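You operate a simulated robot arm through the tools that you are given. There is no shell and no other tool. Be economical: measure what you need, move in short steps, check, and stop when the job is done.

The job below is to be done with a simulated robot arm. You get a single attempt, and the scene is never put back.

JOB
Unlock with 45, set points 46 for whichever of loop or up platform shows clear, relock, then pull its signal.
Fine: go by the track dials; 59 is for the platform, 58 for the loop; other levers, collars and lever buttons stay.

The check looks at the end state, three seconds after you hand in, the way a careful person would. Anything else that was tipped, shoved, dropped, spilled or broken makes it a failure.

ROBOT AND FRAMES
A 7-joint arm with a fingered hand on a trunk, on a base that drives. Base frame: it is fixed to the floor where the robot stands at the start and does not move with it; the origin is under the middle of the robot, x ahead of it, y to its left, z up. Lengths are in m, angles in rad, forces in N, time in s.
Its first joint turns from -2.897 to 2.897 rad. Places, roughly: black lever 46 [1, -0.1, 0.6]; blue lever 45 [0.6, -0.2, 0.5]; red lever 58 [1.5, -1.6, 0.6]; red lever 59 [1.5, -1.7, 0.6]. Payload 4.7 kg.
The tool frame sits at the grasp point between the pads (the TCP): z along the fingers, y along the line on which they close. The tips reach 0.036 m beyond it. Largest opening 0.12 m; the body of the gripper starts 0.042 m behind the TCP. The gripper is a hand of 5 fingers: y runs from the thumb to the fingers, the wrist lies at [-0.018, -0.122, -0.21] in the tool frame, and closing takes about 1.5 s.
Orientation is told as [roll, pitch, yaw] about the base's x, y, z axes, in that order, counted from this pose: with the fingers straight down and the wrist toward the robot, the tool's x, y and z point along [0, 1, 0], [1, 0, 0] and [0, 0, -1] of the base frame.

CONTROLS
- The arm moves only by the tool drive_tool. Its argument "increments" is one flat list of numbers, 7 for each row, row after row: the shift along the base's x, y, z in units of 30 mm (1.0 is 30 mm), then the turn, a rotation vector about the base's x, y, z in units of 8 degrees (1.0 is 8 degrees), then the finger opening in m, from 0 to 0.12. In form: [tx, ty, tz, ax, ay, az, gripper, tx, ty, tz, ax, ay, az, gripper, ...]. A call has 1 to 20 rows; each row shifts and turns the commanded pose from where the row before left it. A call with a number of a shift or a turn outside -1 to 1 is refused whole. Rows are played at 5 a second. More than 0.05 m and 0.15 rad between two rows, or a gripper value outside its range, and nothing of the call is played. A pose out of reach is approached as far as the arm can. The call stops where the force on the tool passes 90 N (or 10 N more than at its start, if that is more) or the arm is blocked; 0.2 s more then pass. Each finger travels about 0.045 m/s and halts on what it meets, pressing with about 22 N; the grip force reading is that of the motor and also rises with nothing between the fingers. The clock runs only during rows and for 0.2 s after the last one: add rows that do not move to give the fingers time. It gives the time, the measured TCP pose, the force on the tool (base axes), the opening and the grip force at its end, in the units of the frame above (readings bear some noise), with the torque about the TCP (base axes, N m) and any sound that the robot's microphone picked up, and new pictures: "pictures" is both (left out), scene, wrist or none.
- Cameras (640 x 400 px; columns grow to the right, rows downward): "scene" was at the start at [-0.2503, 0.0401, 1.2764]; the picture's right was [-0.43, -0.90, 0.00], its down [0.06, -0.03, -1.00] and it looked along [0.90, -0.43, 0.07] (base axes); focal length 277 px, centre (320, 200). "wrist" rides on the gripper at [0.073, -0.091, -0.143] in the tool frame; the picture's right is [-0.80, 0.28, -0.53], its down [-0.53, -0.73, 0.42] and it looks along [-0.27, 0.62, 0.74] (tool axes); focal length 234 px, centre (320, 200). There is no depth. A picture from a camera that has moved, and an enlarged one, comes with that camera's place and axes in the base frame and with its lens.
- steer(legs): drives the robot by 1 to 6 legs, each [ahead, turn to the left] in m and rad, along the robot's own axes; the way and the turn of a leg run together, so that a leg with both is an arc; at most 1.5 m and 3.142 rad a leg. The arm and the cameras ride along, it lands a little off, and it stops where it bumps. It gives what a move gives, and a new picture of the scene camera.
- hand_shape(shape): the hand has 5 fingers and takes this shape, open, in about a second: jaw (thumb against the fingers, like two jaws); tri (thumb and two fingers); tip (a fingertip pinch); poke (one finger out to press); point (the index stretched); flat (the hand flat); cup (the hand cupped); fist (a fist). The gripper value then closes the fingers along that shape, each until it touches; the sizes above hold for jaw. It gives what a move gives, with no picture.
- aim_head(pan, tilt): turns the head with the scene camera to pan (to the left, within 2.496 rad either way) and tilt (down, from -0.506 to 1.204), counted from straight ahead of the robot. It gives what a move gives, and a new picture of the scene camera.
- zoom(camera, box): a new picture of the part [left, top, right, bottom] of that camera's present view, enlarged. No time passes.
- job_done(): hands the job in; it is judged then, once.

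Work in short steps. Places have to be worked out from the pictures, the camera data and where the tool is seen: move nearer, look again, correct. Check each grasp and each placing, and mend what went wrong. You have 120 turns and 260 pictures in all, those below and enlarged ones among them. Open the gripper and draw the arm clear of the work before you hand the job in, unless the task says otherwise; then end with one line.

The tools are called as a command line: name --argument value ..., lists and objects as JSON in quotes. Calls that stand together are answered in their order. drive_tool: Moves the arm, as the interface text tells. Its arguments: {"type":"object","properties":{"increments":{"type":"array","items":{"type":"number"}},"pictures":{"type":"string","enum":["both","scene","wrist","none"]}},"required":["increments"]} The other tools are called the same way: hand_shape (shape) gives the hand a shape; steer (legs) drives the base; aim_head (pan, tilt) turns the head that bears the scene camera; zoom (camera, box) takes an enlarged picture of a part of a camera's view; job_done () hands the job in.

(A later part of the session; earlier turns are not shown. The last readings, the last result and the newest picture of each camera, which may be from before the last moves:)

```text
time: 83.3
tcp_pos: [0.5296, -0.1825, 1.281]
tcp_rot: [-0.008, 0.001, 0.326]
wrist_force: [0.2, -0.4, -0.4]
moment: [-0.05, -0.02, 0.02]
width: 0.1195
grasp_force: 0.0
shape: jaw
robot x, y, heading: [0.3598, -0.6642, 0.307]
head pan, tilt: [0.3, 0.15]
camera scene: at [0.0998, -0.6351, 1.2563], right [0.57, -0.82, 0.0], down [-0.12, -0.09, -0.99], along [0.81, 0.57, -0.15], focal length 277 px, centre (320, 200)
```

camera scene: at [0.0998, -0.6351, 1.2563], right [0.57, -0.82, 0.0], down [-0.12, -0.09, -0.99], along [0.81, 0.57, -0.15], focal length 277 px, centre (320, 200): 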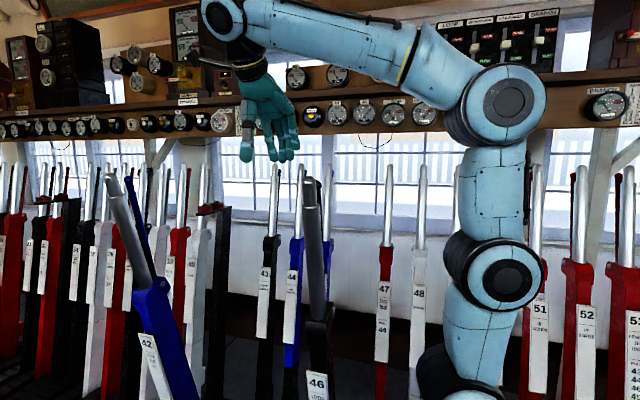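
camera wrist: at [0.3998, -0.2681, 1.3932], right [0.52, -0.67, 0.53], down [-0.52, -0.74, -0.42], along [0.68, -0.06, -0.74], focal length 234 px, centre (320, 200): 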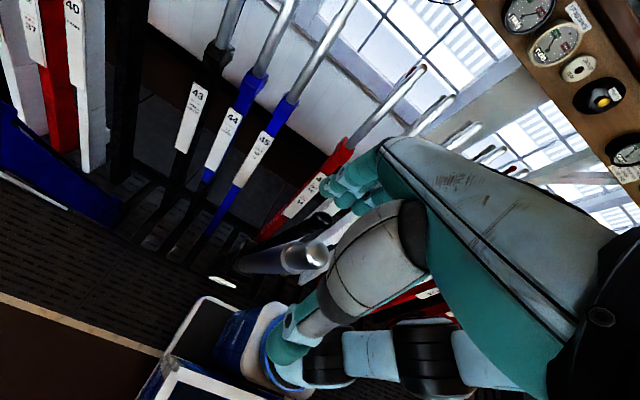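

Clear. I drive forward to above 45's normal position.

drive_tool --increments '[0.942, 0.321, 0, 0, 0, 0, 0.12, 0.942, 0.321, 0, 0, 0, 0, 0.12, 0.942, 0.321, 0, 0, 0, 0, 0.12, 0.942, 0.321, 0, 0, 0, 0, 0.12, 0.942, 0.321, 0, 0, 0, 0, 0.12, 0.942, 0.321, 0, 0, 0, 0, 0.12, 0.942, 0.321, 0, 0, 0, 0, 0.12, 0.942, 0.321, 0, 0, 0, 0, 0.12, 0.942, 0.321, 0, 0, 0, 0, 0.12, 0.942, 0.321, 0, 0, 0, 0, 0.12, 0.942, 0.321, 0, 0, 0, 0, 0.12, 0.942, 0.321, 0, 0, 0, 0, 0.12, 0.942, 0.321, 0, 0, 0, 0, 0.12, 0.942, 0.321, 0, 0, 0, 0, 0.12, 0.942, 0.321, 0, 0, 0, 0, 0.12, 0.942, 0.321, 0, 0, 0, 0, 0.12, 0.942, 0.321, 0, 0, 0, 0, 0.12, 0.942, 0.321, 0, 0, 0, 0, 0.12, 0.942, 0.321, 0, 0, 0, 0, 0.12, 0, 0, 0, 0, 0, 0, 0.12]' --pictures "both"

```text
time: 87.5
tcp_pos: [1.0658, -0.0015, 1.2795]
tcp_rot: [-0.01, 0.0, 0.327]
wrist_force: [0.7, 0.4, 0.0]
moment: [-0.01, -0.02, 0.04]
width: 0.1195
grasp_force: 0.1
shape: jaw
robot x, y, heading: [0.3596, -0.6604, 0.313]
head pan, tilt: [0.3, 0.15]
camera scene: at [0.0999, -0.6349, 1.2563], right [0.57, -0.82, 0.0], down [-0.12, -0.09, -0.99], along [0.81, 0.57, -0.15], focal length 277 px, centre (320, 200)
camera wrist: at [0.9563, 0.0401, 1.4221], right [0.52, -0.67, 0.53], down [-0.52, -0.74, -0.42], along [0.68, -0.06, -0.74], focal length 234 px, centre (320, 200)
```

scene: 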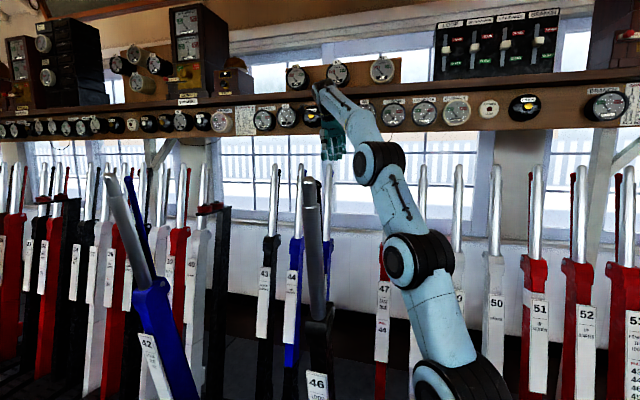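
wrist: 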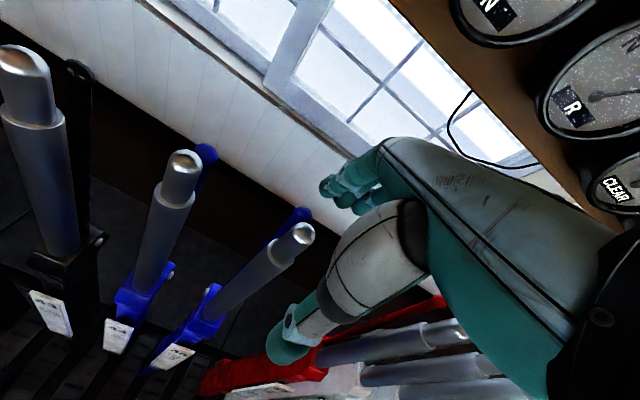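

45's tip is at about (1.094,0.013). I shift over it and descend with tilt as done for 46.

drive_tool --increments '[0.59, 0.28, -0.1, 0, 0, 0, 0.12, 0.59, 0.28, -0.1, 0, 0, 0, 0.12, 0, 0, 0, 0, 0, 0, 0.12]' --pictures "wrist"

```text
time: 88.3
tcp_pos: [1.0992, 0.0136, 1.2697]
tcp_rot: [-0.01, 0.0, 0.327]
wrist_force: [-0.1, 0.1, 0.6]
moment: [0.01, 0.0, -0.02]
width: 0.1199
grasp_force: 0.0
shape: jaw
out of reach, approached as far as the arm can: row 2
robot x, y, heading: [0.3645, -0.6647, 0.308]
head pan, tilt: [0.3, 0.15]
camera wrist: at [0.9895, 0.055, 1.4124], right [0.52, -0.67, 0.53], down [-0.52, -0.74, -0.42], along [0.68, -0.06, -0.73], focal length 234 px, centre (320, 200)
```

wrist: 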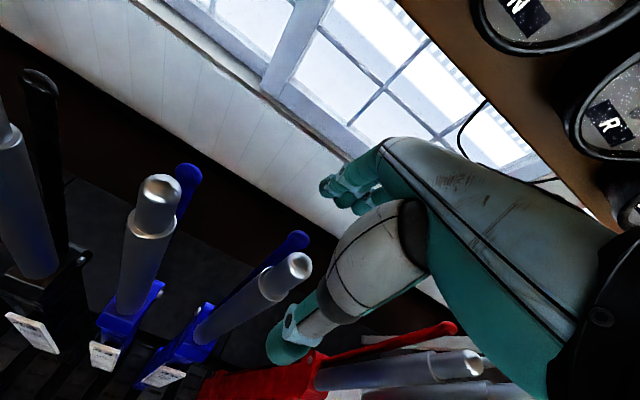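

Good alignment; descending with tilt.

drive_tool --increments '[0.02, 0.01, -0.6, 0, 0, 0, 0.12, 0, 0, -0.56, -0.108, 0.32, 0, 0.12, 0, 0, -0.56, -0.108, 0.32, 0, 0.12, 0, 0, -0.56, -0.108, 0.32, 0, 0.12, 0, 0, -0.56, -0.108, 0.32, 0, 0.12, 0, 0, 0, 0, 0, 0, 0.12]' --pictures "wrist"

```text
time: 89.8
tcp_pos: [1.1001, 0.0127, 1.1822]
tcp_rot: [-0.009, 0.189, 0.326]
wrist_force: [0.3, -0.1, 0.3]
moment: [-0.04, 0.01, -0.01]
width: 0.1199
grasp_force: 0.1
shape: jaw
robot x, y, heading: [0.3593, -0.6647, 0.308]
head pan, tilt: [0.3, 0.15]
camera wrist: at [1.0168, 0.0635, 1.3403], right [0.61, -0.64, 0.47], down [-0.58, -0.76, -0.27], along [0.53, -0.11, -0.84], focal length 234 px, centre (320, 200)
```

wrist: 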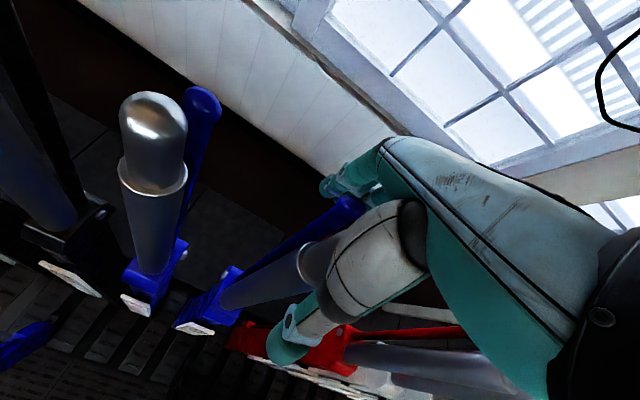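

Handle and rod are in the jaw. I close, then begin the slow pull.

drive_tool --increments '[0, 0, 0, 0, 0, 0, 0.05, 0, 0, 0, 0, 0, 0, 0, 0, 0, 0, 0, 0, 0, 0, 0, 0, 0, 0, 0, 0, 0, 0, 0, 0, 0, 0, 0, 0, 0, 0, 0, 0, 0, 0, 0, 0, 0, 0, 0, 0, 0, 0, 0, 0, 0, 0, 0, 0, 0, 0, 0, 0, 0, 0, 0, 0, -0.14, -0.048, 0.03, 0.0057, -0.017, 0, 0, -0.285, -0.096, 0.055, 0.0115, -0.034, 0, 0, -0.285, -0.096, 0.053, 0.0115, -0.034, 0, 0, -0.285, -0.096, 0.05, 0.0115, -0.034, 0, 0, -0.285, -0.096, 0.048, 0.0115, -0.034, 0, 0, -0.285, -0.096, 0.046, 0.0115, -0.034, 0, 0, -0.285, -0.096, 0.044, 0.0115, -0.034, 0, 0]' --pictures "both"

```text
time: 93.2
tcp_pos: [1.0436, -0.008, 1.1939]
tcp_rot: [-0.01, 0.156, 0.325]
wrist_force: [15.7, -6.6, -3.5]
moment: [-0.06, -0.62, -0.36]
width: 0.0479
grasp_force: 21.9
shape: jaw
robot x, y, heading: [0.3578, -0.66, 0.311]
head pan, tilt: [0.3, 0.15]
camera scene: at [0.1006, -0.6353, 1.2565], right [0.57, -0.82, 0.0], down [-0.12, -0.09, -0.99], along [0.81, 0.57, -0.15], focal length 277 px, centre (320, 200)
camera wrist: at [0.9555, 0.042, 1.3489], right [0.6, -0.64, 0.48], down [-0.58, -0.76, -0.3], along [0.56, -0.1, -0.82], focal length 234 px, centre (320, 200)
```

scene: 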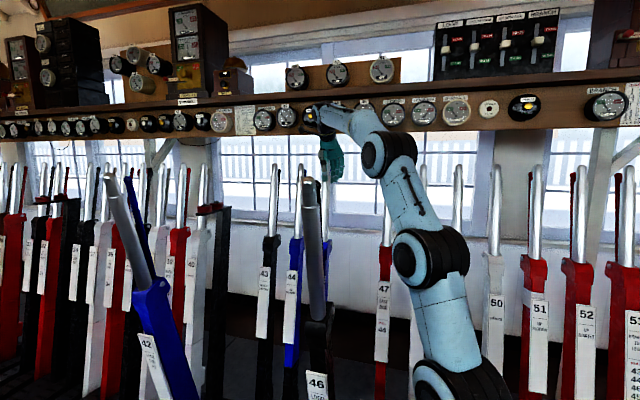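
wrist: 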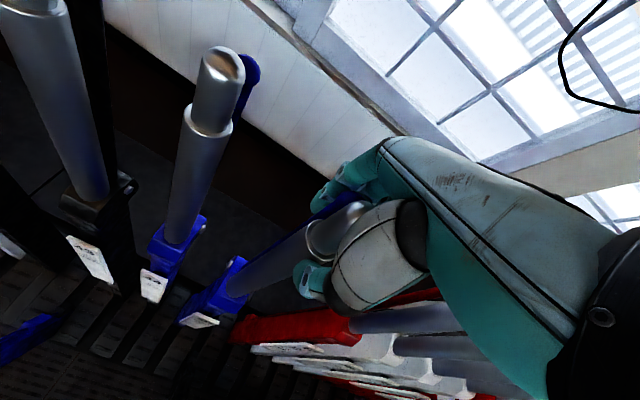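

45 is coming. Continue pulling 20 rows.

drive_tool --increments '[-0.285, -0.096, 0.043, 0.0115, -0.034, 0, 0, -0.285, -0.096, 0.041, 0.0115, -0.034, 0, 0, -0.285, -0.096, 0.04, 0.0115, -0.034, 0, 0, -0.285, -0.096, 0.038, 0.0115, -0.034, 0, 0, -0.285, -0.096, 0.037, 0.0115, -0.034, 0, 0, -0.285, -0.096, 0.035, 0.0115, -0.034, 0, 0, -0.285, -0.096, 0.034, 0.0115, -0.034, 0, 0, -0.285, -0.096, 0.032, 0.0115, -0.034, 0, 0, -0.285, -0.096, 0.031, 0.0115, -0.034, 0, 0, -0.285, -0.096, 0.029, 0.0115, -0.034, 0, 0, -0.285, -0.096, 0.026, 0.0115, -0.034, 0, 0, -0.285, -0.096, 0.024, 0.0115, -0.034, 0, 0, -0.285, -0.096, 0.022, 0.0115, -0.034, 0, 0, -0.285, -0.096, 0.02, 0.0115, -0.034, 0, 0, -0.285, -0.096, 0.018, 0.0115, -0.034, 0, 0, -0.285, -0.096, 0.016, 0.0115, -0.034, 0, 0, -0.285, -0.096, 0.012, 0.0115, -0.034, 0, 0, -0.285, -0.096, 0.01, 0.0115, -0.034, 0, 0, -0.285, -0.096, 0.005, 0.0115, -0.034, 0, 0, -0.285, -0.096, 0.0, 0.0115, -0.034, 0, 0]' --pictures "scene"

```text
time: 97.3
tcp_pos: [0.8739, -0.0649, 1.2092]
tcp_rot: [-0.007, 0.055, 0.323]
wrist_force: [14.1, -12.0, 10.0]
moment: [-0.08, -0.73, -0.39]
width: 0.0477
grasp_force: 21.5
shape: jaw
robot x, y, heading: [0.361, -0.6644, 0.307]
head pan, tilt: [0.3, 0.15]
camera scene: at [0.1004, -0.6362, 1.2564], right [0.57, -0.82, 0.0], down [-0.12, -0.09, -0.99], along [0.81, 0.57, -0.15], focal length 277 px, centre (320, 200)
```

scene: 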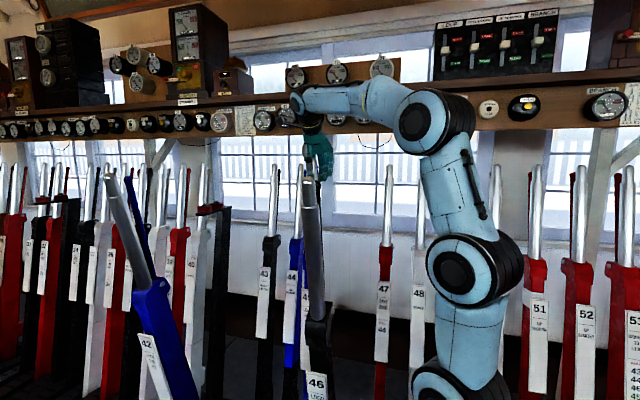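

Continue past the apex, with a tiny lateral correction.

drive_tool --increments '[-0.285, -0.11, 0.01, 0.0115, -0.034, 0, 0, -0.285, -0.11, 0.01, 0.0115, -0.034, 0, 0, -0.285, -0.11, 0.01, 0.0115, -0.034, 0, 0, -0.285, -0.11, 0.005, 0.0115, -0.034, 0, 0, -0.285, -0.11, 0.0, 0.0115, -0.034, 0, 0, -0.285, -0.11, 0.0, 0.0115, -0.034, 0, 0, -0.285, -0.096, 0, 0.0115, -0.034, 0, 0, -0.285, -0.096, 0, 0.0115, -0.034, 0, 0, -0.285, -0.096, -0.004, 0.0115, -0.034, 0, 0, -0.285, -0.096, -0.006, 0.0115, -0.034, 0, 0, -0.285, -0.096, -0.008, 0.0115, -0.034, 0, 0, -0.285, -0.096, -0.01, 0.0115, -0.034, 0, 0, -0.285, -0.096, -0.012, 0.0115, -0.034, 0, 0, -0.285, -0.096, -0.014, 0.0115, -0.034, 0, 0, -0.285, -0.096, -0.016, 0.0115, -0.034, 0, 0, -0.285, -0.096, -0.018, 0.0115, -0.034, 0, 0, -0.285, -0.096, -0.022, 0.0115, -0.034, 0, 0, -0.285, -0.096, -0.024, 0.0115, -0.034, 0, 0, -0.285, -0.096, -0.026, 0.0115, -0.034, 0, 0, -0.285, -0.096, -0.028, 0.0115, -0.034, 0, 0]' --pictures "scene"

```text
time: 101.5
tcp_pos: [0.7028, -0.1247, 1.2052]
tcp_rot: [-0.009, -0.044, 0.326]
wrist_force: [3.0, 1.2, 20.7]
moment: [0.33, -0.49, -0.06]
width: 0.0477
grasp_force: 22.1
shape: jaw
robot x, y, heading: [0.3607, -0.6617, 0.312]
head pan, tilt: [0.3, 0.15]
camera scene: at [0.0998, -0.6359, 1.2563], right [0.57, -0.82, 0.0], down [-0.12, -0.09, -0.99], along [0.81, 0.57, -0.15], focal length 277 px, centre (320, 200)
```

scene: 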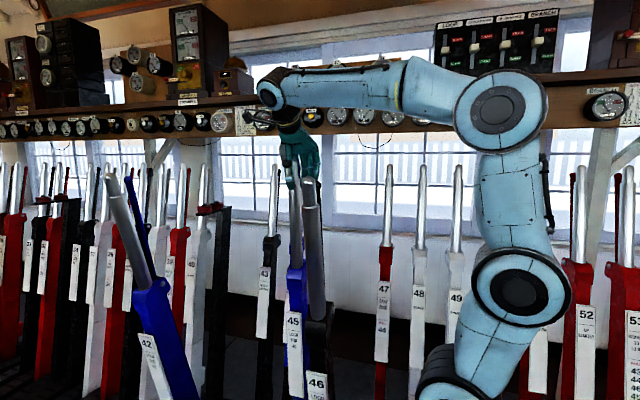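

Continue the pull.

drive_tool --increments '[-0.285, -0.096, 0.01, 0.0115, -0.034, 0, 0, -0.285, -0.096, 0.0, 0.0115, -0.034, 0, 0, -0.285, -0.096, -0.01, 0.0115, -0.034, 0, 0, -0.285, -0.096, -0.02, 0.0115, -0.034, 0, 0, -0.285, -0.096, -0.025, 0.0115, -0.034, 0, 0, -0.285, -0.096, -0.025, 0.0115, -0.034, 0, 0, -0.285, -0.096, -0.028, 0.0115, -0.034, 0, 0, -0.285, -0.096, -0.03, 0.0115, -0.034, 0, 0, -0.285, -0.096, -0.032, 0.0115, -0.034, 0, 0, -0.285, -0.096, -0.034, 0.0115, -0.034, 0, 0, -0.285, -0.096, -0.035, 0.0115, -0.034, 0, 0, -0.285, -0.096, -0.036, 0.0115, -0.034, 0, 0, -0.285, -0.096, -0.038, 0.0115, -0.034, 0, 0, -0.285, -0.096, -0.04, 0.0115, -0.034, 0, 0, -0.285, -0.096, -0.042, 0.0115, -0.034, 0, 0, -0.285, -0.096, -0.044, 0.0115, -0.034, 0, 0, -0.285, -0.096, -0.046, 0.0115, -0.034, 0, 0, -0.285, -0.096, -0.048, 0.0115, -0.034, 0, 0]' --pictures "scene"

```text
time: 105.3
tcp_pos: [0.5504, -0.1743, 1.1893]
tcp_rot: [-0.012, -0.132, 0.326]
wrist_force: [2.6, -2.6, -13.2]
moment: [-0.09, 0.03, -0.16]
width: 0.0443
grasp_force: 22.1
shape: jaw
robot x, y, heading: [0.3591, -0.661, 0.308]
head pan, tilt: [0.3, 0.15]
camera scene: at [0.1002, -0.6354, 1.2563], right [0.57, -0.82, 0.0], down [-0.12, -0.09, -0.99], along [0.81, 0.57, -0.15], focal length 277 px, centre (320, 200)
```

scene: 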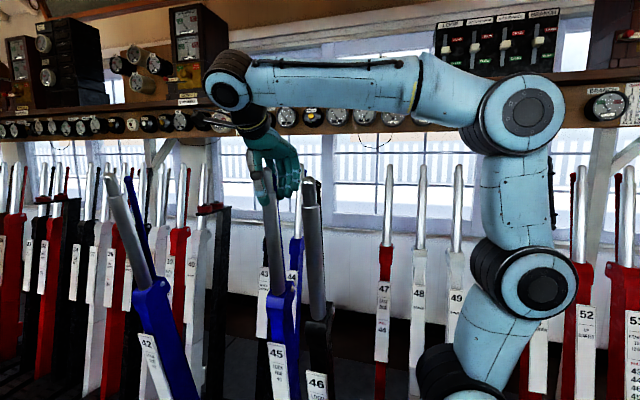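

About 0.08 m left; small steps to the stop.

drive_tool --increments '[-0.238, -0.08, -0.06, 0.0095, -0.028, 0, 0, -0.238, -0.08, -0.06, 0.0095, -0.028, 0, 0, -0.238, -0.08, -0.05, 0.0095, -0.028, 0, 0, -0.238, -0.08, -0.045, 0.0095, -0.028, 0, 0, -0.238, -0.08, -0.045, 0.0095, -0.028, 0, 0, -0.238, -0.08, -0.045, 0.0095, -0.028, 0, 0, -0.238, -0.08, -0.04, 0.0095, -0.028, 0, 0, -0.19, -0.064, -0.03, 0.008, -0.023, 0, 0, -0.19, -0.064, -0.03, 0.008, -0.023, 0, 0, 0, 0, 0, 0, 0, 0, 0]' --pictures "none"

drive_tool --increments '[-0.19, -0.064, -0.03, 0.008, -0.023, 0, 0, -0.19, -0.064, -0.03, 0.008, -0.023, 0, 0, 0, 0, 0, 0, 0, 0, 0]' --pictures "scene"

```text
time: 107.5
tcp_pos: [0.4901, -0.1974, 1.1755]
tcp_rot: [-0.009, -0.169, 0.325]
wrist_force: [-7.6, 4.1, 12.9]
moment: [0.26, -0.02, 0.15]
width: 0.0455
grasp_force: 22.0
shape: jaw
robot x, y, heading: [0.3652, -0.6646, 0.308]
head pan, tilt: [0.3, 0.15]
```

```text
time: 108.3
tcp_pos: [0.4781, -0.2009, 1.1747]
tcp_rot: [-0.011, -0.176, 0.324]
wrist_force: [16.4, 8.3, 5.5]
moment: [0.4, -0.82, -0.05]
width: 0.048
grasp_force: 22.2
shape: jaw
robot x, y, heading: [0.3585, -0.6622, 0.305]
head pan, tilt: [0.3, 0.15]
camera scene: at [0.1008, -0.635, 1.2564], right [0.57, -0.82, 0.0], down [-0.12, -0.09, -0.99], along [0.81, 0.56, -0.15], focal length 277 px, centre (320, 200)
```

scene: 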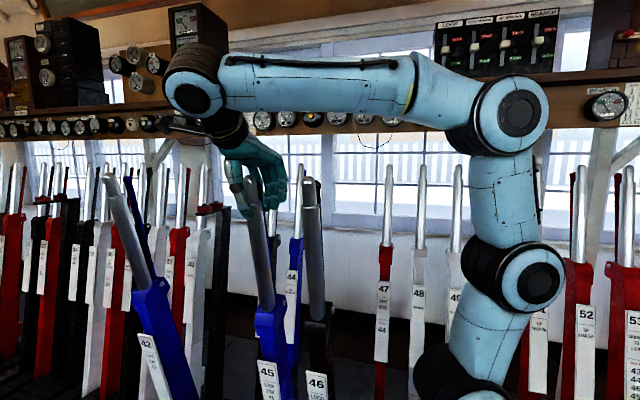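

Near the stop (18 N). One more nudge, then open.

drive_tool --increments '[-0.12, -0.04, -0.02, 0.004, -0.012, 0, 0, -0.1, -0.034, -0.02, 0, 0, 0, 0, 0, 0, 0, 0, 0, 0, 0]' --pictures "none"

drive_tool --increments '[0, 0, 0, 0, 0, 0, 0.06, 0, 0, 0, 0, 0, 0, 0.12, 0, 0, 0, 0, 0, 0, 0.12, 0, 0, 0, 0, 0, 0, 0.12, 0, 0, 0, 0, 0, 0, 0.12, 0, 0, 0, 0, 0, 0, 0.12, 0, 0, 0, 0, 0, 0, 0.12, 0.2, 0.067, 0, 0, 0, 0, 0.12]' --pictures "both"

```text
time: 109.2
tcp_pos: [0.472, -0.2042, 1.1735]
tcp_rot: [-0.009, -0.177, 0.325]
wrist_force: [30.5, 8.7, 5.3]
moment: [0.32, -0.86, -0.12]
width: 0.0508
grasp_force: 21.8
shape: jaw
robot x, y, heading: [0.3609, -0.6644, 0.311]
head pan, tilt: [0.3, 0.15]
```

```text
time: 111.0
tcp_pos: [0.4768, -0.2016, 1.1752]
tcp_rot: [-0.01, -0.177, 0.326]
wrist_force: [4.2, 5.5, 6.8]
moment: [-0.01, -0.12, 0.09]
width: 0.1199
grasp_force: 0.1
shape: jaw
robot x, y, heading: [0.3607, -0.6606, 0.31]
head pan, tilt: [0.3, 0.15]
camera scene: at [0.1, -0.6354, 1.2563], right [0.57, -0.82, 0.0], down [-0.12, -0.09, -0.99], along [0.81, 0.57, -0.15], focal length 277 px, centre (320, 200)
camera wrist: at [0.3447, -0.1668, 1.2991], right [0.43, -0.7, 0.57], down [-0.44, -0.72, -0.54], along [0.79, -0.02, -0.62], focal length 234 px, centre (320, 200)
```

scene: 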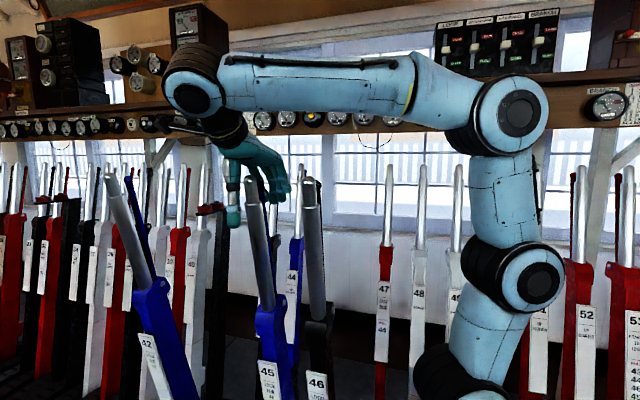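
wrist: 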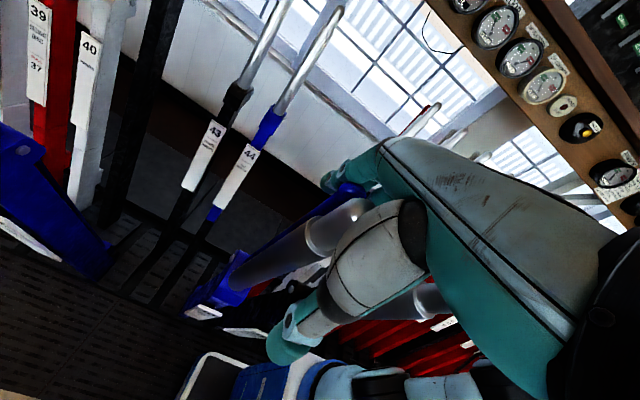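

45 is at its stop and latched. I rise along the handle and un-tilt at the top.

drive_tool --increments '[0.15, 0.04, 0, 0, 0, 0, 0.12, -0.1, -0.033, 0.5, 0, 0, 0, 0.12, -0.1, -0.033, 0.5, 0, 0, 0, 0.12, -0.05, -0.02, 0.3, -0.097, 0.29, 0, 0.12, 0, 0, 0.3, -0.097, 0.29, 0, 0.12, 0, 0, 0.4, -0.097, 0.29, 0, 0.12, 0, 0, 0.4, -0.097, 0.29, 0, 0.12, 0, 0, 0.5, 0, 0, 0, 0.12, 0, 0, 0.5, 0, 0, 0, 0.12, 0, 0, 0, 0, 0, 0, 0.12]' --pictures "both"

```text
time: 113.2
tcp_pos: [0.4735, -0.201, 1.277]
tcp_rot: [-0.01, -0.007, 0.325]
wrist_force: [0.4, 0.7, 0.2]
moment: [-0.01, 0.03, -0.01]
width: 0.1198
grasp_force: 0.1
shape: jaw
robot x, y, heading: [0.3641, -0.6631, 0.304]
head pan, tilt: [0.3, 0.15]
camera scene: at [0.0999, -0.6354, 1.2563], right [0.57, -0.82, 0.0], down [-0.12, -0.09, -0.99], along [0.81, 0.57, -0.15], focal length 277 px, centre (320, 200)
camera wrist: at [0.3633, -0.16, 1.4199], right [0.52, -0.67, 0.53], down [-0.52, -0.74, -0.42], along [0.68, -0.06, -0.73], focal length 234 px, centre (320, 200)
```

scene: 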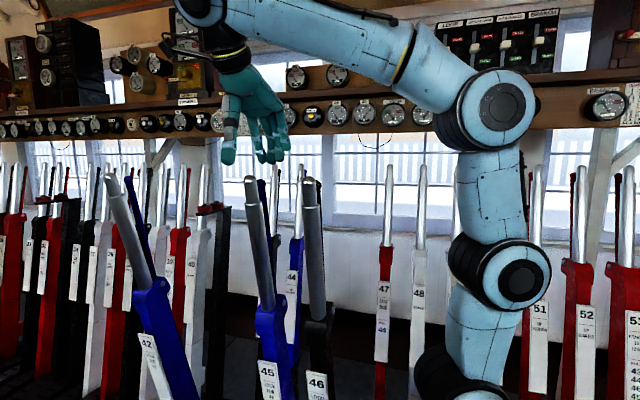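
wrist: 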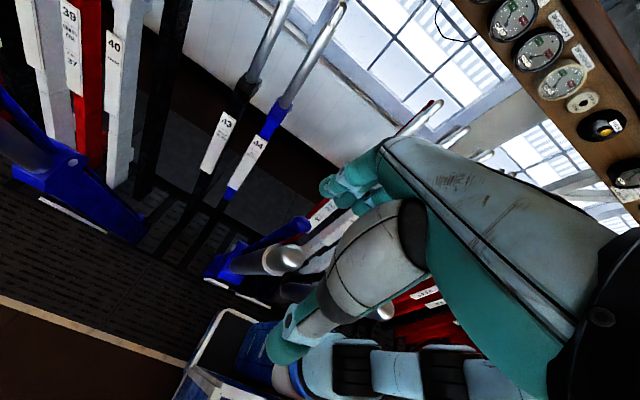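

All clear of 45. I bring the hand up and to the carry pose in front of the robot, before driving to 58.

drive_tool --increments '[0.5, 0.17, 0.4, 0, 0, 0, 0.12, 0.5, 0.17, 0.4, 0, 0, 0, 0.12, 0.5, 0.17, 0.4, 0, 0, 0, 0.12, 0.5, 0, 0.4, 0, 0, 0, 0.12, 0.7, -0.7, 0, 0, 0, 0, 0.12, 0.7, -0.7, 0, 0, 0, 0, 0.12, 0.7, -0.7, 0, 0, 0, 0, 0.12, 0.7, -0.7, 0, 0, 0, 0, 0.12, 0.7, -0.7, 0, 0, 0, 0, 0.12, 0.7, -0.7, 0, 0, 0, 0, 0.12, 0.7, -0.7, 0, 0, 0, 0, 0.12, 0.7, -0.7, 0, 0, 0, 0, 0.12, 0.7, -0.7, 0, 0, 0, 0, 0.12, 0.7, -0.7, 0, 0, 0, 0, 0.12, 0.7, -0.7, 0, 0, 0, 0, 0.12, 0.7, -0.7, 0, 0, 0, 0, 0.12, 0.7, -0.7, 0, 0, 0, 0, 0.12, 0.7, -0.7, 0, 0, 0, 0, 0.12, 0.7, -0.7, 0, 0, 0, 0, 0.12, 0.5, -0.7, 0, 0, 0, 0, 0.12]' --pictures "none"

aim_head --pan -1.2 --tilt 0.3

```text
time: 117.3
tcp_pos: [0.8635, -0.5202, 1.3237]
tcp_rot: [-0.008, -0.005, 0.326]
wrist_force: [-0.3, -0.1, 0.4]
moment: [0.02, -0.07, -0.01]
width: 0.1197
grasp_force: 0.0
shape: jaw
robot x, y, heading: [0.361, -0.6604, 0.31]
head pan, tilt: [0.3, 0.15]
```

```text
time: 119.0
tcp_pos: [0.8619, -0.5207, 1.3228]
tcp_rot: [-0.009, -0.005, 0.326]
wrist_force: [-0.4, -0.4, -0.6]
moment: [0.0, 0.02, -0.01]
width: 0.1198
grasp_force: 0.1
shape: jaw
robot x, y, heading: [0.3619, -0.6625, 0.309]
head pan, tilt: [-1.201, 0.3]
camera scene: at [0.0826, -0.7612, 1.2423], right [-0.78, -0.63, 0.0], down [-0.19, 0.23, -0.96], along [0.6, -0.74, -0.3], focal length 277 px, centre (320, 200)
```

scene: 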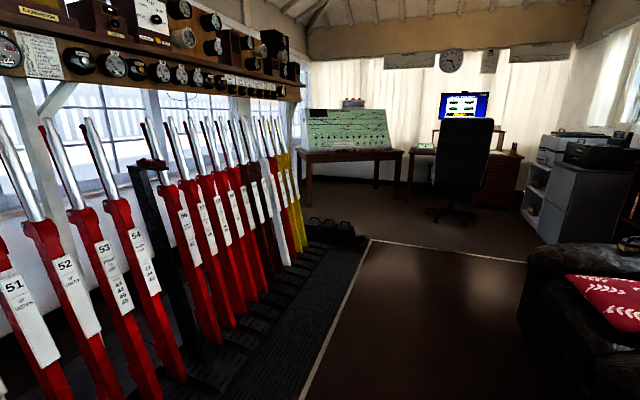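

The way is clear. I turn, drive along the frame, and face it again in front of 58–61.

steer --legs '[[0, -1.547], [1.0, 0], [0.556, 0], [0, 1.56]]'

aim_head --pan 0.4 --tilt 0.2

```text
time: 134.4
tcp_pos: [1.3244, -1.9685, 1.324]
tcp_rot: [-0.008, -0.004, 0.34]
wrist_force: [0.6, 0.2, 0.2]
moment: [0.0, -0.01, 0.0]
width: 0.1199
grasp_force: 0.2
shape: jaw
robot x, y, heading: [0.825, -2.1197, 0.327]
head pan, tilt: [-1.201, 0.3]
camera scene: at [0.5484, -2.22, 1.2423], right [-0.77, -0.64, 0.0], down [-0.19, 0.23, -0.96], along [0.61, -0.73, -0.3], focal length 277 px, centre (320, 200)
```

scene: 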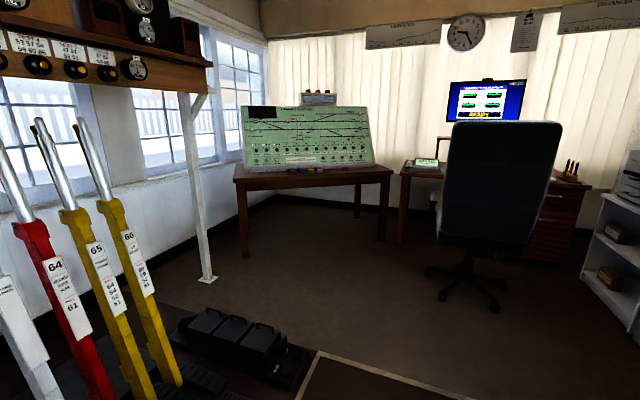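

```text
time: 136.1
tcp_pos: [1.324, -1.9689, 1.3234]
tcp_rot: [-0.008, -0.006, 0.34]
wrist_force: [0.6, -0.2, -0.6]
moment: [0.0, 0.01, 0.02]
width: 0.12
grasp_force: 0.0
shape: jaw
robot x, y, heading: [0.8281, -2.1153, 0.325]
head pan, tilt: [0.4, 0.201]
camera scene: at [0.5586, -2.0866, 1.2516], right [0.66, -0.75, 0.0], down [-0.15, -0.13, -0.98], along [0.73, 0.65, -0.2], focal length 277 px, centre (320, 200)
```

scene: 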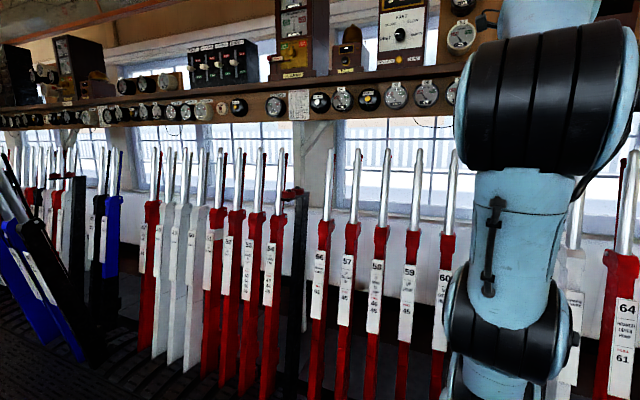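

I zoom on 58 and get the tip position; also look with the wrist camera.

zoom --camera "scene" --box '[300, 80, 460, 280]'

zoom --camera "wrist" --box '[0, 0, 640, 400]'

```text
2.00 times, centred on (380, 180) of scene
camera zoom: at [0.5586, -2.0866, 1.2516], right [0.66, -0.75, 0.0], down [-0.15, -0.13, -0.98], along [0.73, 0.65, -0.2], focal length 554 px, centre (200, 240)
```

zoom: 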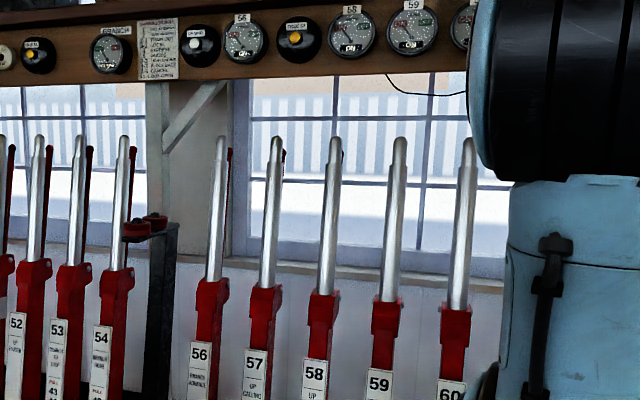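

```text
1.00 times, centred on (320, 200) of wrist (not enlarged: the box is as wide or as high as the picture)
camera zoom: at [1.2132, -1.9279, 1.466], right [0.53, -0.66, 0.53], down [-0.51, -0.75, -0.42], along [0.68, -0.05, -0.73], focal length 234 px, centre (320, 200)
```

zoom: 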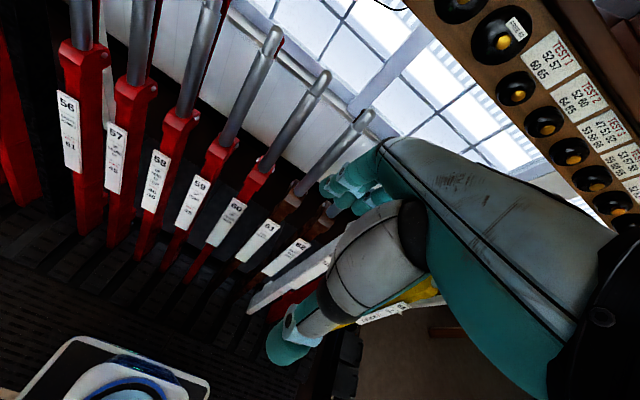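

58's tip is near (1.607,-1.521). I inch forward 4 cm for better reach, then move the hand to above it.

steer --legs '[[0.045, 0]]'

```text
time: 137.0
tcp_pos: [1.3673, -1.954, 1.3236]
tcp_rot: [-0.011, -0.005, 0.341]
wrist_force: [-0.2, 0.2, -0.2]
moment: [0.03, 0.01, 0.01]
width: 0.1197
grasp_force: 0.0
shape: jaw
robot x, y, heading: [0.8673, -2.1059, 0.324]
head pan, tilt: [0.4, 0.201]
camera scene: at [0.6006, -2.0725, 1.2516], right [0.66, -0.75, 0.0], down [-0.15, -0.13, -0.98], along [0.73, 0.65, -0.2], focal length 277 px, centre (320, 200)
```

scene: 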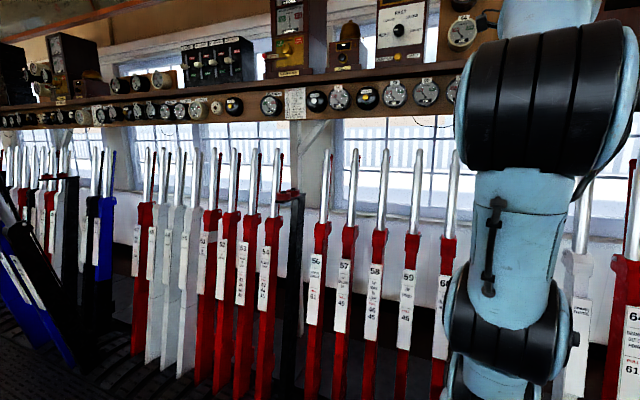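

Moving to just short of above 58.

drive_tool --increments '[0.427, 0.835, -0.085, 0, 0, -0.01, 0.12, 0.427, 0.835, -0.085, 0, 0, -0.01, 0.12, 0.427, 0.835, -0.085, 0, 0, -0.01, 0.12, 0.427, 0.835, -0.085, 0, 0, -0.01, 0.12, 0.427, 0.835, -0.085, 0, 0, -0.01, 0.12, 0.427, 0.835, -0.085, 0, 0, -0.01, 0.12, 0.427, 0.835, -0.085, 0, 0, -0.01, 0.12, 0.427, 0.835, -0.085, 0, 0, -0.01, 0.12, 0.427, 0.835, -0.085, 0, 0, -0.01, 0.12, 0.427, 0.835, -0.085, 0, 0, -0.01, 0.12, 0.427, 0.835, -0.085, 0, 0, -0.01, 0.12, 0.427, 0.835, -0.085, 0, 0, -0.01, 0.12, 0.427, 0.835, -0.085, 0, 0, -0.01, 0.12, 0.427, 0.835, -0.085, 0, 0, -0.01, 0.12, 0.427, 0.835, -0.085, 0, 0, 0, 0.12, 0.427, 0.835, -0.085, 0, 0, 0, 0.12, 0.427, 0.835, -0.085, 0, 0, 0, 0.12, 0, 0, 0, 0, 0, 0, 0.12]' --pictures "both"

```text
time: 140.8
tcp_pos: [1.5832, -1.5272, 1.2768]
tcp_rot: [-0.009, -0.005, 0.322]
wrist_force: [-0.2, -0.4, -0.6]
moment: [0.03, 0.02, 0.03]
width: 0.1199
grasp_force: 0.0
shape: jaw
robot x, y, heading: [0.8673, -2.1076, 0.327]
head pan, tilt: [0.4, 0.201]
camera scene: at [0.6007, -2.0723, 1.2516], right [0.66, -0.75, 0.0], down [-0.15, -0.13, -0.98], along [0.73, 0.65, -0.2], focal length 277 px, centre (320, 200)
camera wrist: at [1.4736, -1.4859, 1.4192], right [0.51, -0.67, 0.53], down [-0.52, -0.74, -0.42], along [0.68, -0.06, -0.73], focal length 234 px, centre (320, 200)
```

scene: 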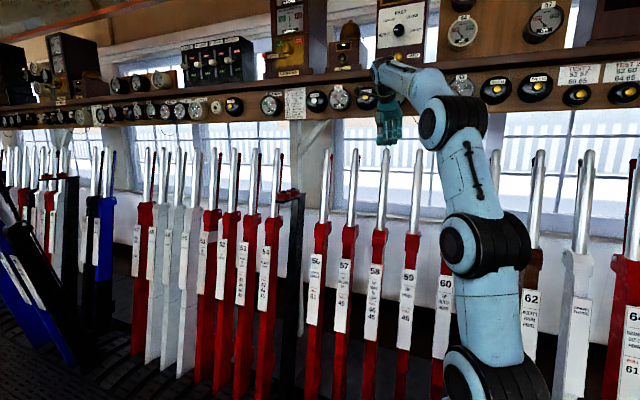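
wrist: 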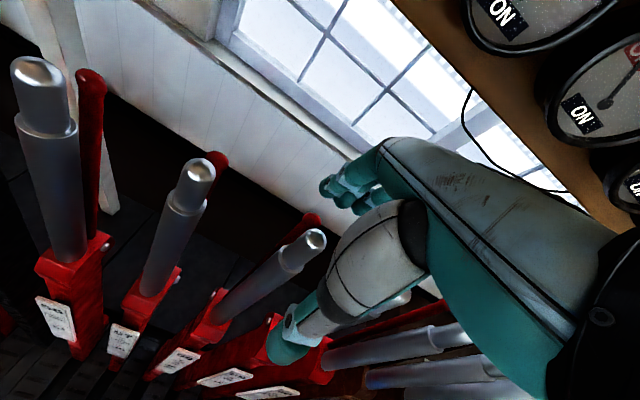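

The tip in front reads (1.617,-1.526). I verify that it is 58 by its plate.

zoom --camera "wrist" --box '[100, 300, 320, 400]'

zoom --camera "scene" --box '[330, 60, 450, 290]'

```text
2.91 times, centred on (210, 350) of wrist
camera zoom: at [1.4736, -1.4859, 1.4192], right [0.51, -0.67, 0.53], down [-0.52, -0.74, -0.42], along [0.68, -0.06, -0.73], focal length 681 px, centre (640, -236)
```

zoom: 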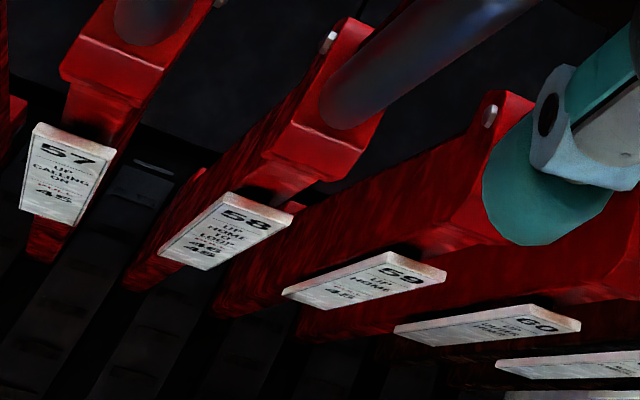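

```text
1.74 times, centred on (390, 175) of scene
camera zoom: at [0.6007, -2.0723, 1.2516], right [0.66, -0.75, 0.0], down [-0.15, -0.13, -0.98], along [0.73, 0.65, -0.2], focal length 482 px, centre (198, 244)
```

zoom: 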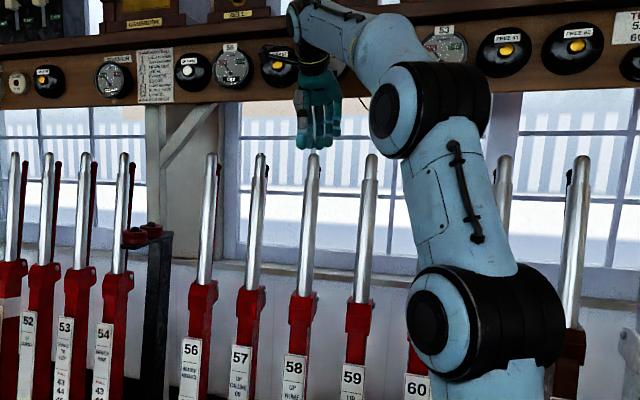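

It is 58 (Up Home to Loop). I shift over it and descend with tilt.

drive_tool --increments '[0.66, 0.04, -0.1, 0, 0, 0, 0.12, 0.66, 0.04, -0.1, 0, 0, 0, 0.12, 0, 0, -0.6, 0, 0, 0, 0.12, 0, 0, -0.1, 0, 0, 0, 0.12, 0, 0, 0, 0, 0, 0, 0.12]' --pictures "wrist"

```text
time: 142.0
tcp_pos: [1.6241, -1.5267, 1.251]
tcp_rot: [-0.009, -0.006, 0.32]
wrist_force: [0.1, -0.5, -0.3]
moment: [-0.03, 0.0, -0.02]
width: 0.1197
grasp_force: 0.1
shape: jaw
robot x, y, heading: [0.8701, -2.1007, 0.323]
head pan, tilt: [0.4, 0.201]
camera wrist: at [1.5129, -1.4844, 1.3933], right [0.51, -0.67, 0.53], down [-0.52, -0.74, -0.42], along [0.68, -0.06, -0.73], focal length 234 px, centre (320, 200)
```

wrist: 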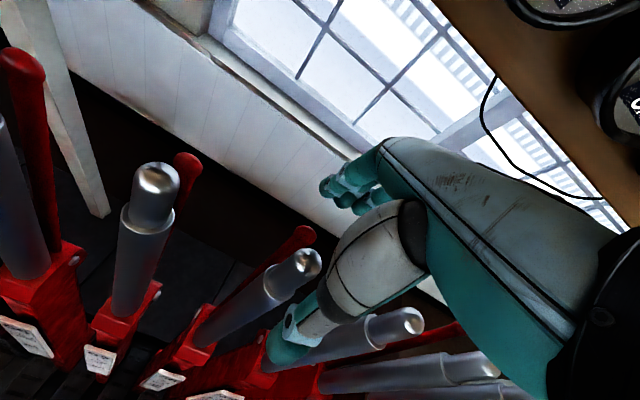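

drive_tool --increments '[-0.05, 0, -0.55, -0.108, 0.32, 0, 0.12, -0.05, 0, -0.55, -0.108, 0.32, 0, 0.12, 0, 0, -0.55, -0.108, 0.32, 0, 0.12, 0, 0, -0.55, -0.108, 0.32, 0, 0.12, 0, 0, 0, 0, 0, 0, 0.12]' --pictures "wrist"

zoom --camera "scene" --box '[330, 80, 450, 176]'

```text
time: 143.2
tcp_pos: [1.6198, -1.5273, 1.186]
tcp_rot: [-0.01, 0.184, 0.321]
wrist_force: [0.4, 0.0, -0.1]
moment: [0.02, -0.04, 0.01]
width: 0.12
grasp_force: 0.1
shape: jaw
robot x, y, heading: [0.871, -2.1009, 0.326]
head pan, tilt: [0.4, 0.201]
camera wrist: at [1.5365, -1.4764, 1.3429], right [0.61, -0.64, 0.47], down [-0.59, -0.76, -0.28], along [0.54, -0.11, -0.84], focal length 234 px, centre (320, 200)
```

wrist: 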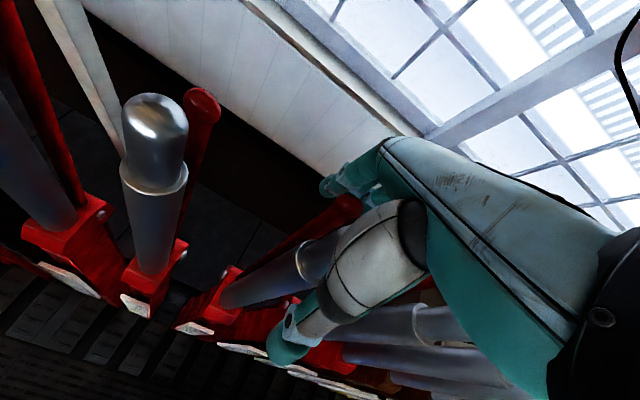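

```text
4.17 times, centred on (390, 128) of scene
camera zoom: at [0.6007, -2.0724, 1.2516], right [0.66, -0.75, 0.0], down [-0.15, -0.13, -0.98], along [0.73, 0.65, -0.2], focal length 1154 px, centre (28, 500)
```

zoom: 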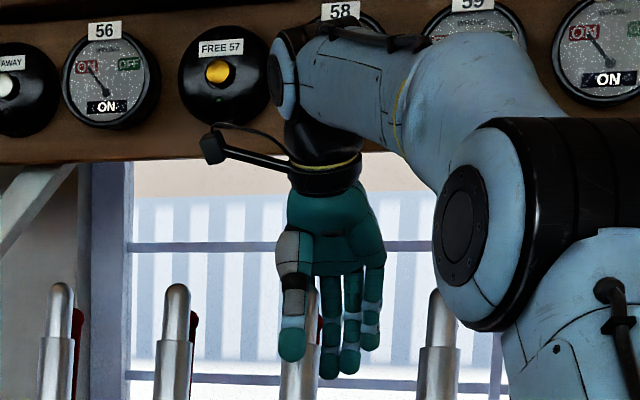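

Straddled as before. I close and begin the slow pull of 58.

drive_tool --increments '[0, 0, 0, 0, 0, 0, 0.05, 0, 0, 0, 0, 0, 0, 0, 0, 0, 0, 0, 0, 0, 0, 0, 0, 0, 0, 0, 0, 0, 0, 0, 0, 0, 0, 0, 0, 0, 0, 0, 0, 0, 0, 0, 0, 0, 0, 0, 0, 0, 0, 0, 0, 0, 0, 0, 0, 0, 0, 0, 0, 0, 0, 0, 0, -0.14, -0.048, 0.03, 0.0057, -0.017, 0, 0, -0.285, -0.096, 0.055, 0.0115, -0.034, 0, 0, -0.285, -0.096, 0.053, 0.0115, -0.034, 0, 0, -0.285, -0.096, 0.05, 0.0115, -0.034, 0, 0, -0.285, -0.096, 0.048, 0.0115, -0.034, 0, 0, -0.285, -0.096, 0.046, 0.0115, -0.034, 0, 0, -0.285, -0.096, 0.044, 0.0115, -0.034, 0, 0]' --pictures "both"

```text
time: 146.6
tcp_pos: [1.5657, -1.5465, 1.1958]
tcp_rot: [-0.009, 0.152, 0.32]
wrist_force: [16.2, -9.6, -1.8]
moment: [-0.14, -0.73, -0.33]
width: 0.0477
grasp_force: 21.7
shape: jaw
robot x, y, heading: [0.8632, -2.103, 0.324]
head pan, tilt: [0.4, 0.201]
camera scene: at [0.6015, -2.0729, 1.2518], right [0.66, -0.75, 0.0], down [-0.15, -0.13, -0.98], along [0.73, 0.65, -0.2], focal length 277 px, centre (320, 200)
camera wrist: at [1.4773, -1.4962, 1.3504], right [0.59, -0.65, 0.48], down [-0.58, -0.76, -0.3], along [0.56, -0.1, -0.82], focal length 234 px, centre (320, 200)
```

scene: 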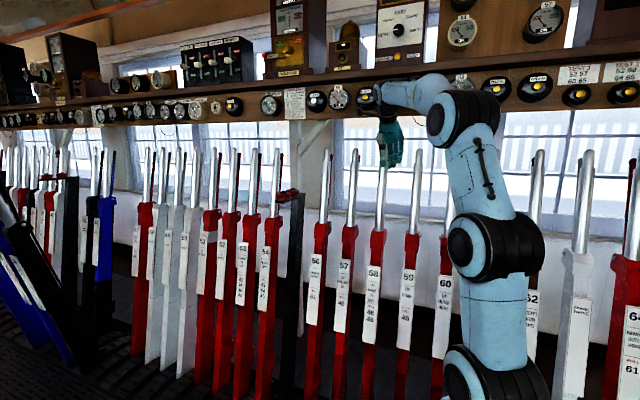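
wrist: 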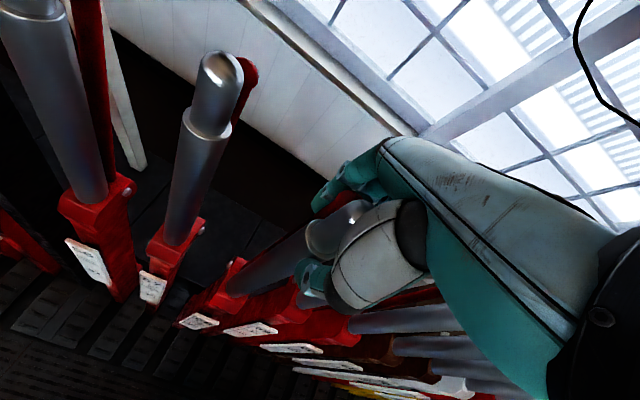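

58 is moving, so the interlocking allows it. I continue the arc.

drive_tool --increments '[-0.285, -0.105, 0.043, 0.0115, -0.034, 0, 0, -0.285, -0.105, 0.041, 0.0115, -0.034, 0, 0, -0.285, -0.105, 0.04, 0.0115, -0.034, 0, 0, -0.285, -0.105, 0.038, 0.0115, -0.034, 0, 0, -0.285, -0.096, 0.037, 0.0115, -0.034, 0, 0, -0.285, -0.096, 0.035, 0.0115, -0.034, 0, 0, -0.285, -0.096, 0.034, 0.0115, -0.034, 0, 0, -0.285, -0.096, 0.032, 0.0115, -0.034, 0, 0, -0.285, -0.096, 0.031, 0.0115, -0.034, 0, 0, -0.285, -0.096, 0.029, 0.0115, -0.034, 0, 0, -0.285, -0.096, 0.026, 0.0115, -0.034, 0, 0, -0.285, -0.096, 0.024, 0.0115, -0.034, 0, 0, -0.285, -0.096, 0.022, 0.0115, -0.034, 0, 0, -0.285, -0.096, 0.02, 0.0115, -0.034, 0, 0, -0.285, -0.096, 0.018, 0.0115, -0.034, 0, 0, -0.285, -0.096, 0.016, 0.0115, -0.034, 0, 0, -0.285, -0.096, 0.012, 0.0115, -0.034, 0, 0, -0.285, -0.096, 0.01, 0.0115, -0.034, 0, 0, -0.285, -0.096, 0.005, 0.0115, -0.034, 0, 0, -0.285, -0.096, 0.0, 0.0115, -0.034, 0, 0]' --pictures "scene"

```text
time: 150.8
tcp_pos: [1.3953, -1.6038, 1.2127]
tcp_rot: [-0.006, 0.05, 0.322]
wrist_force: [11.8, -2.3, 11.0]
moment: [0.14, -0.74, -0.21]
width: 0.0475
grasp_force: 21.9
shape: jaw
robot x, y, heading: [0.8695, -2.1025, 0.326]
head pan, tilt: [0.4, 0.201]
camera scene: at [0.601, -2.0733, 1.2517], right [0.66, -0.75, 0.0], down [-0.15, -0.13, -0.98], along [0.73, 0.65, -0.2], focal length 277 px, centre (320, 200)
```

scene: 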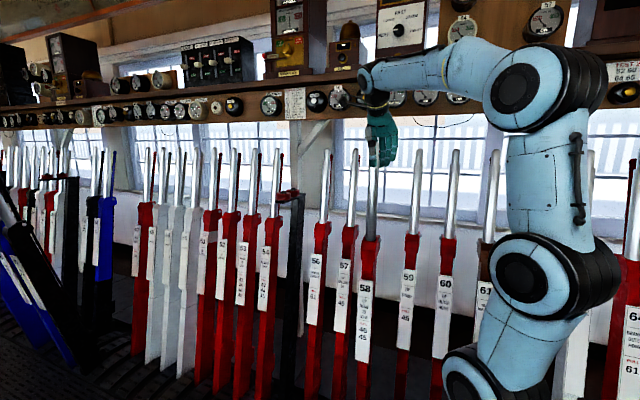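

Continuing.

drive_tool --increments '[-0.285, -0.098, 0.03, 0.0115, -0.034, 0, 0, -0.285, -0.098, 0.025, 0.0115, -0.034, 0, 0, -0.285, -0.098, 0.015, 0.0115, -0.034, 0, 0, -0.285, -0.098, 0.01, 0.0115, -0.034, 0, 0, -0.285, -0.098, 0.005, 0.0115, -0.034, 0, 0, -0.285, -0.096, 0.0, 0.0115, -0.034, 0, 0, -0.285, -0.096, 0, 0.0115, -0.034, 0, 0, -0.285, -0.096, 0, 0.0115, -0.034, 0, 0, -0.285, -0.096, -0.002, 0.0115, -0.034, 0, 0, -0.285, -0.096, -0.004, 0.0115, -0.034, 0, 0, -0.285, -0.096, -0.005, 0.0115, -0.034, 0, 0, -0.285, -0.096, -0.007, 0.0115, -0.034, 0, 0, -0.285, -0.096, -0.009, 0.0115, -0.034, 0, 0, -0.285, -0.096, -0.01, 0.0115, -0.034, 0, 0, -0.285, -0.096, -0.012, 0.0115, -0.034, 0, 0, -0.285, -0.096, -0.014, 0.0115, -0.034, 0, 0, -0.285, -0.096, -0.016, 0.0115, -0.034, 0, 0, -0.285, -0.096, -0.018, 0.0115, -0.034, 0, 0, -0.285, -0.096, -0.02, 0.0115, -0.034, 0, 0, -0.285, -0.096, -0.022, 0.0115, -0.034, 0, 0]' --pictures "scene"

```text
time: 155.0
tcp_pos: [1.226, -1.6619, 1.2086]
tcp_rot: [-0.009, -0.049, 0.32]
wrist_force: [4.9, -2.3, 7.2]
moment: [0.08, -0.43, -0.17]
width: 0.0465
grasp_force: 22.4
shape: jaw
robot x, y, heading: [0.8716, -2.1056, 0.32]
head pan, tilt: [0.4, 0.201]
camera scene: at [0.6009, -2.0734, 1.2516], right [0.66, -0.75, 0.0], down [-0.15, -0.13, -0.98], along [0.73, 0.65, -0.2], focal length 277 px, centre (320, 200)
```

scene: 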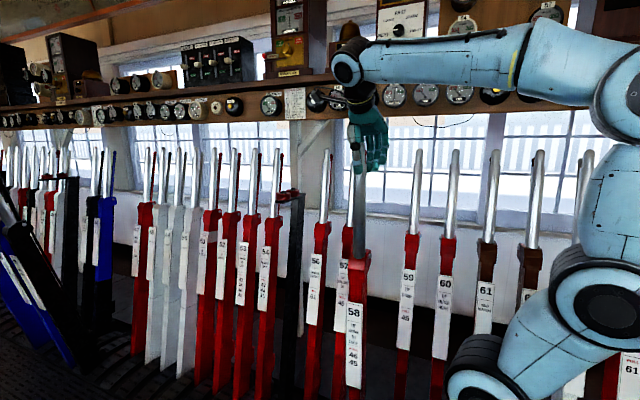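

Continuing; about 0.24 m left.

drive_tool --increments '[-0.285, -0.096, -0.015, 0.0115, -0.034, 0, 0, -0.285, -0.096, -0.018, 0.0115, -0.034, 0, 0, -0.285, -0.096, -0.02, 0.0115, -0.034, 0, 0, -0.285, -0.096, -0.022, 0.0115, -0.034, 0, 0, -0.285, -0.096, -0.024, 0.0115, -0.034, 0, 0, -0.285, -0.096, -0.026, 0.0115, -0.034, 0, 0, -0.285, -0.096, -0.028, 0.0115, -0.034, 0, 0, -0.285, -0.096, -0.03, 0.0115, -0.034, 0, 0, -0.285, -0.096, -0.032, 0.0115, -0.034, 0, 0, -0.285, -0.096, -0.034, 0.0115, -0.034, 0, 0, -0.285, -0.096, -0.035, 0.0115, -0.034, 0, 0, -0.285, -0.096, -0.036, 0.0115, -0.034, 0, 0, -0.285, -0.096, -0.038, 0.0115, -0.034, 0, 0, -0.285, -0.096, -0.04, 0.0115, -0.034, 0, 0, -0.285, -0.096, -0.042, 0.0115, -0.034, 0, 0, -0.285, -0.096, -0.044, 0.0115, -0.034, 0, 0, -0.285, -0.096, -0.046, 0.0115, -0.034, 0, 0, -0.285, -0.096, -0.048, 0.0115, -0.034, 0, 0, -0.285, -0.096, -0.05, 0.0115, -0.034, 0, 0]' --pictures "scene"

```text
time: 159.0
tcp_pos: [1.064, -1.7167, 1.1911]
tcp_rot: [-0.01, -0.141, 0.321]
wrist_force: [4.0, -8.4, -10.0]
moment: [-0.13, -0.03, -0.28]
width: 0.0447
grasp_force: 22.0
shape: jaw
robot x, y, heading: [0.8714, -2.1057, 0.322]
head pan, tilt: [0.4, 0.201]
camera scene: at [0.6011, -2.0734, 1.2517], right [0.66, -0.75, 0.0], down [-0.15, -0.13, -0.98], along [0.73, 0.65, -0.2], focal length 277 px, centre (320, 200)
```

scene: 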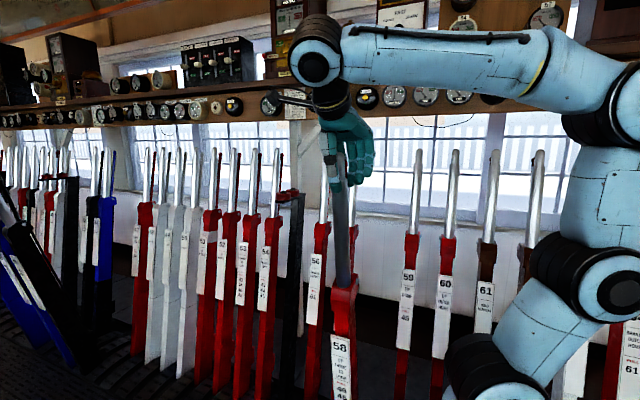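

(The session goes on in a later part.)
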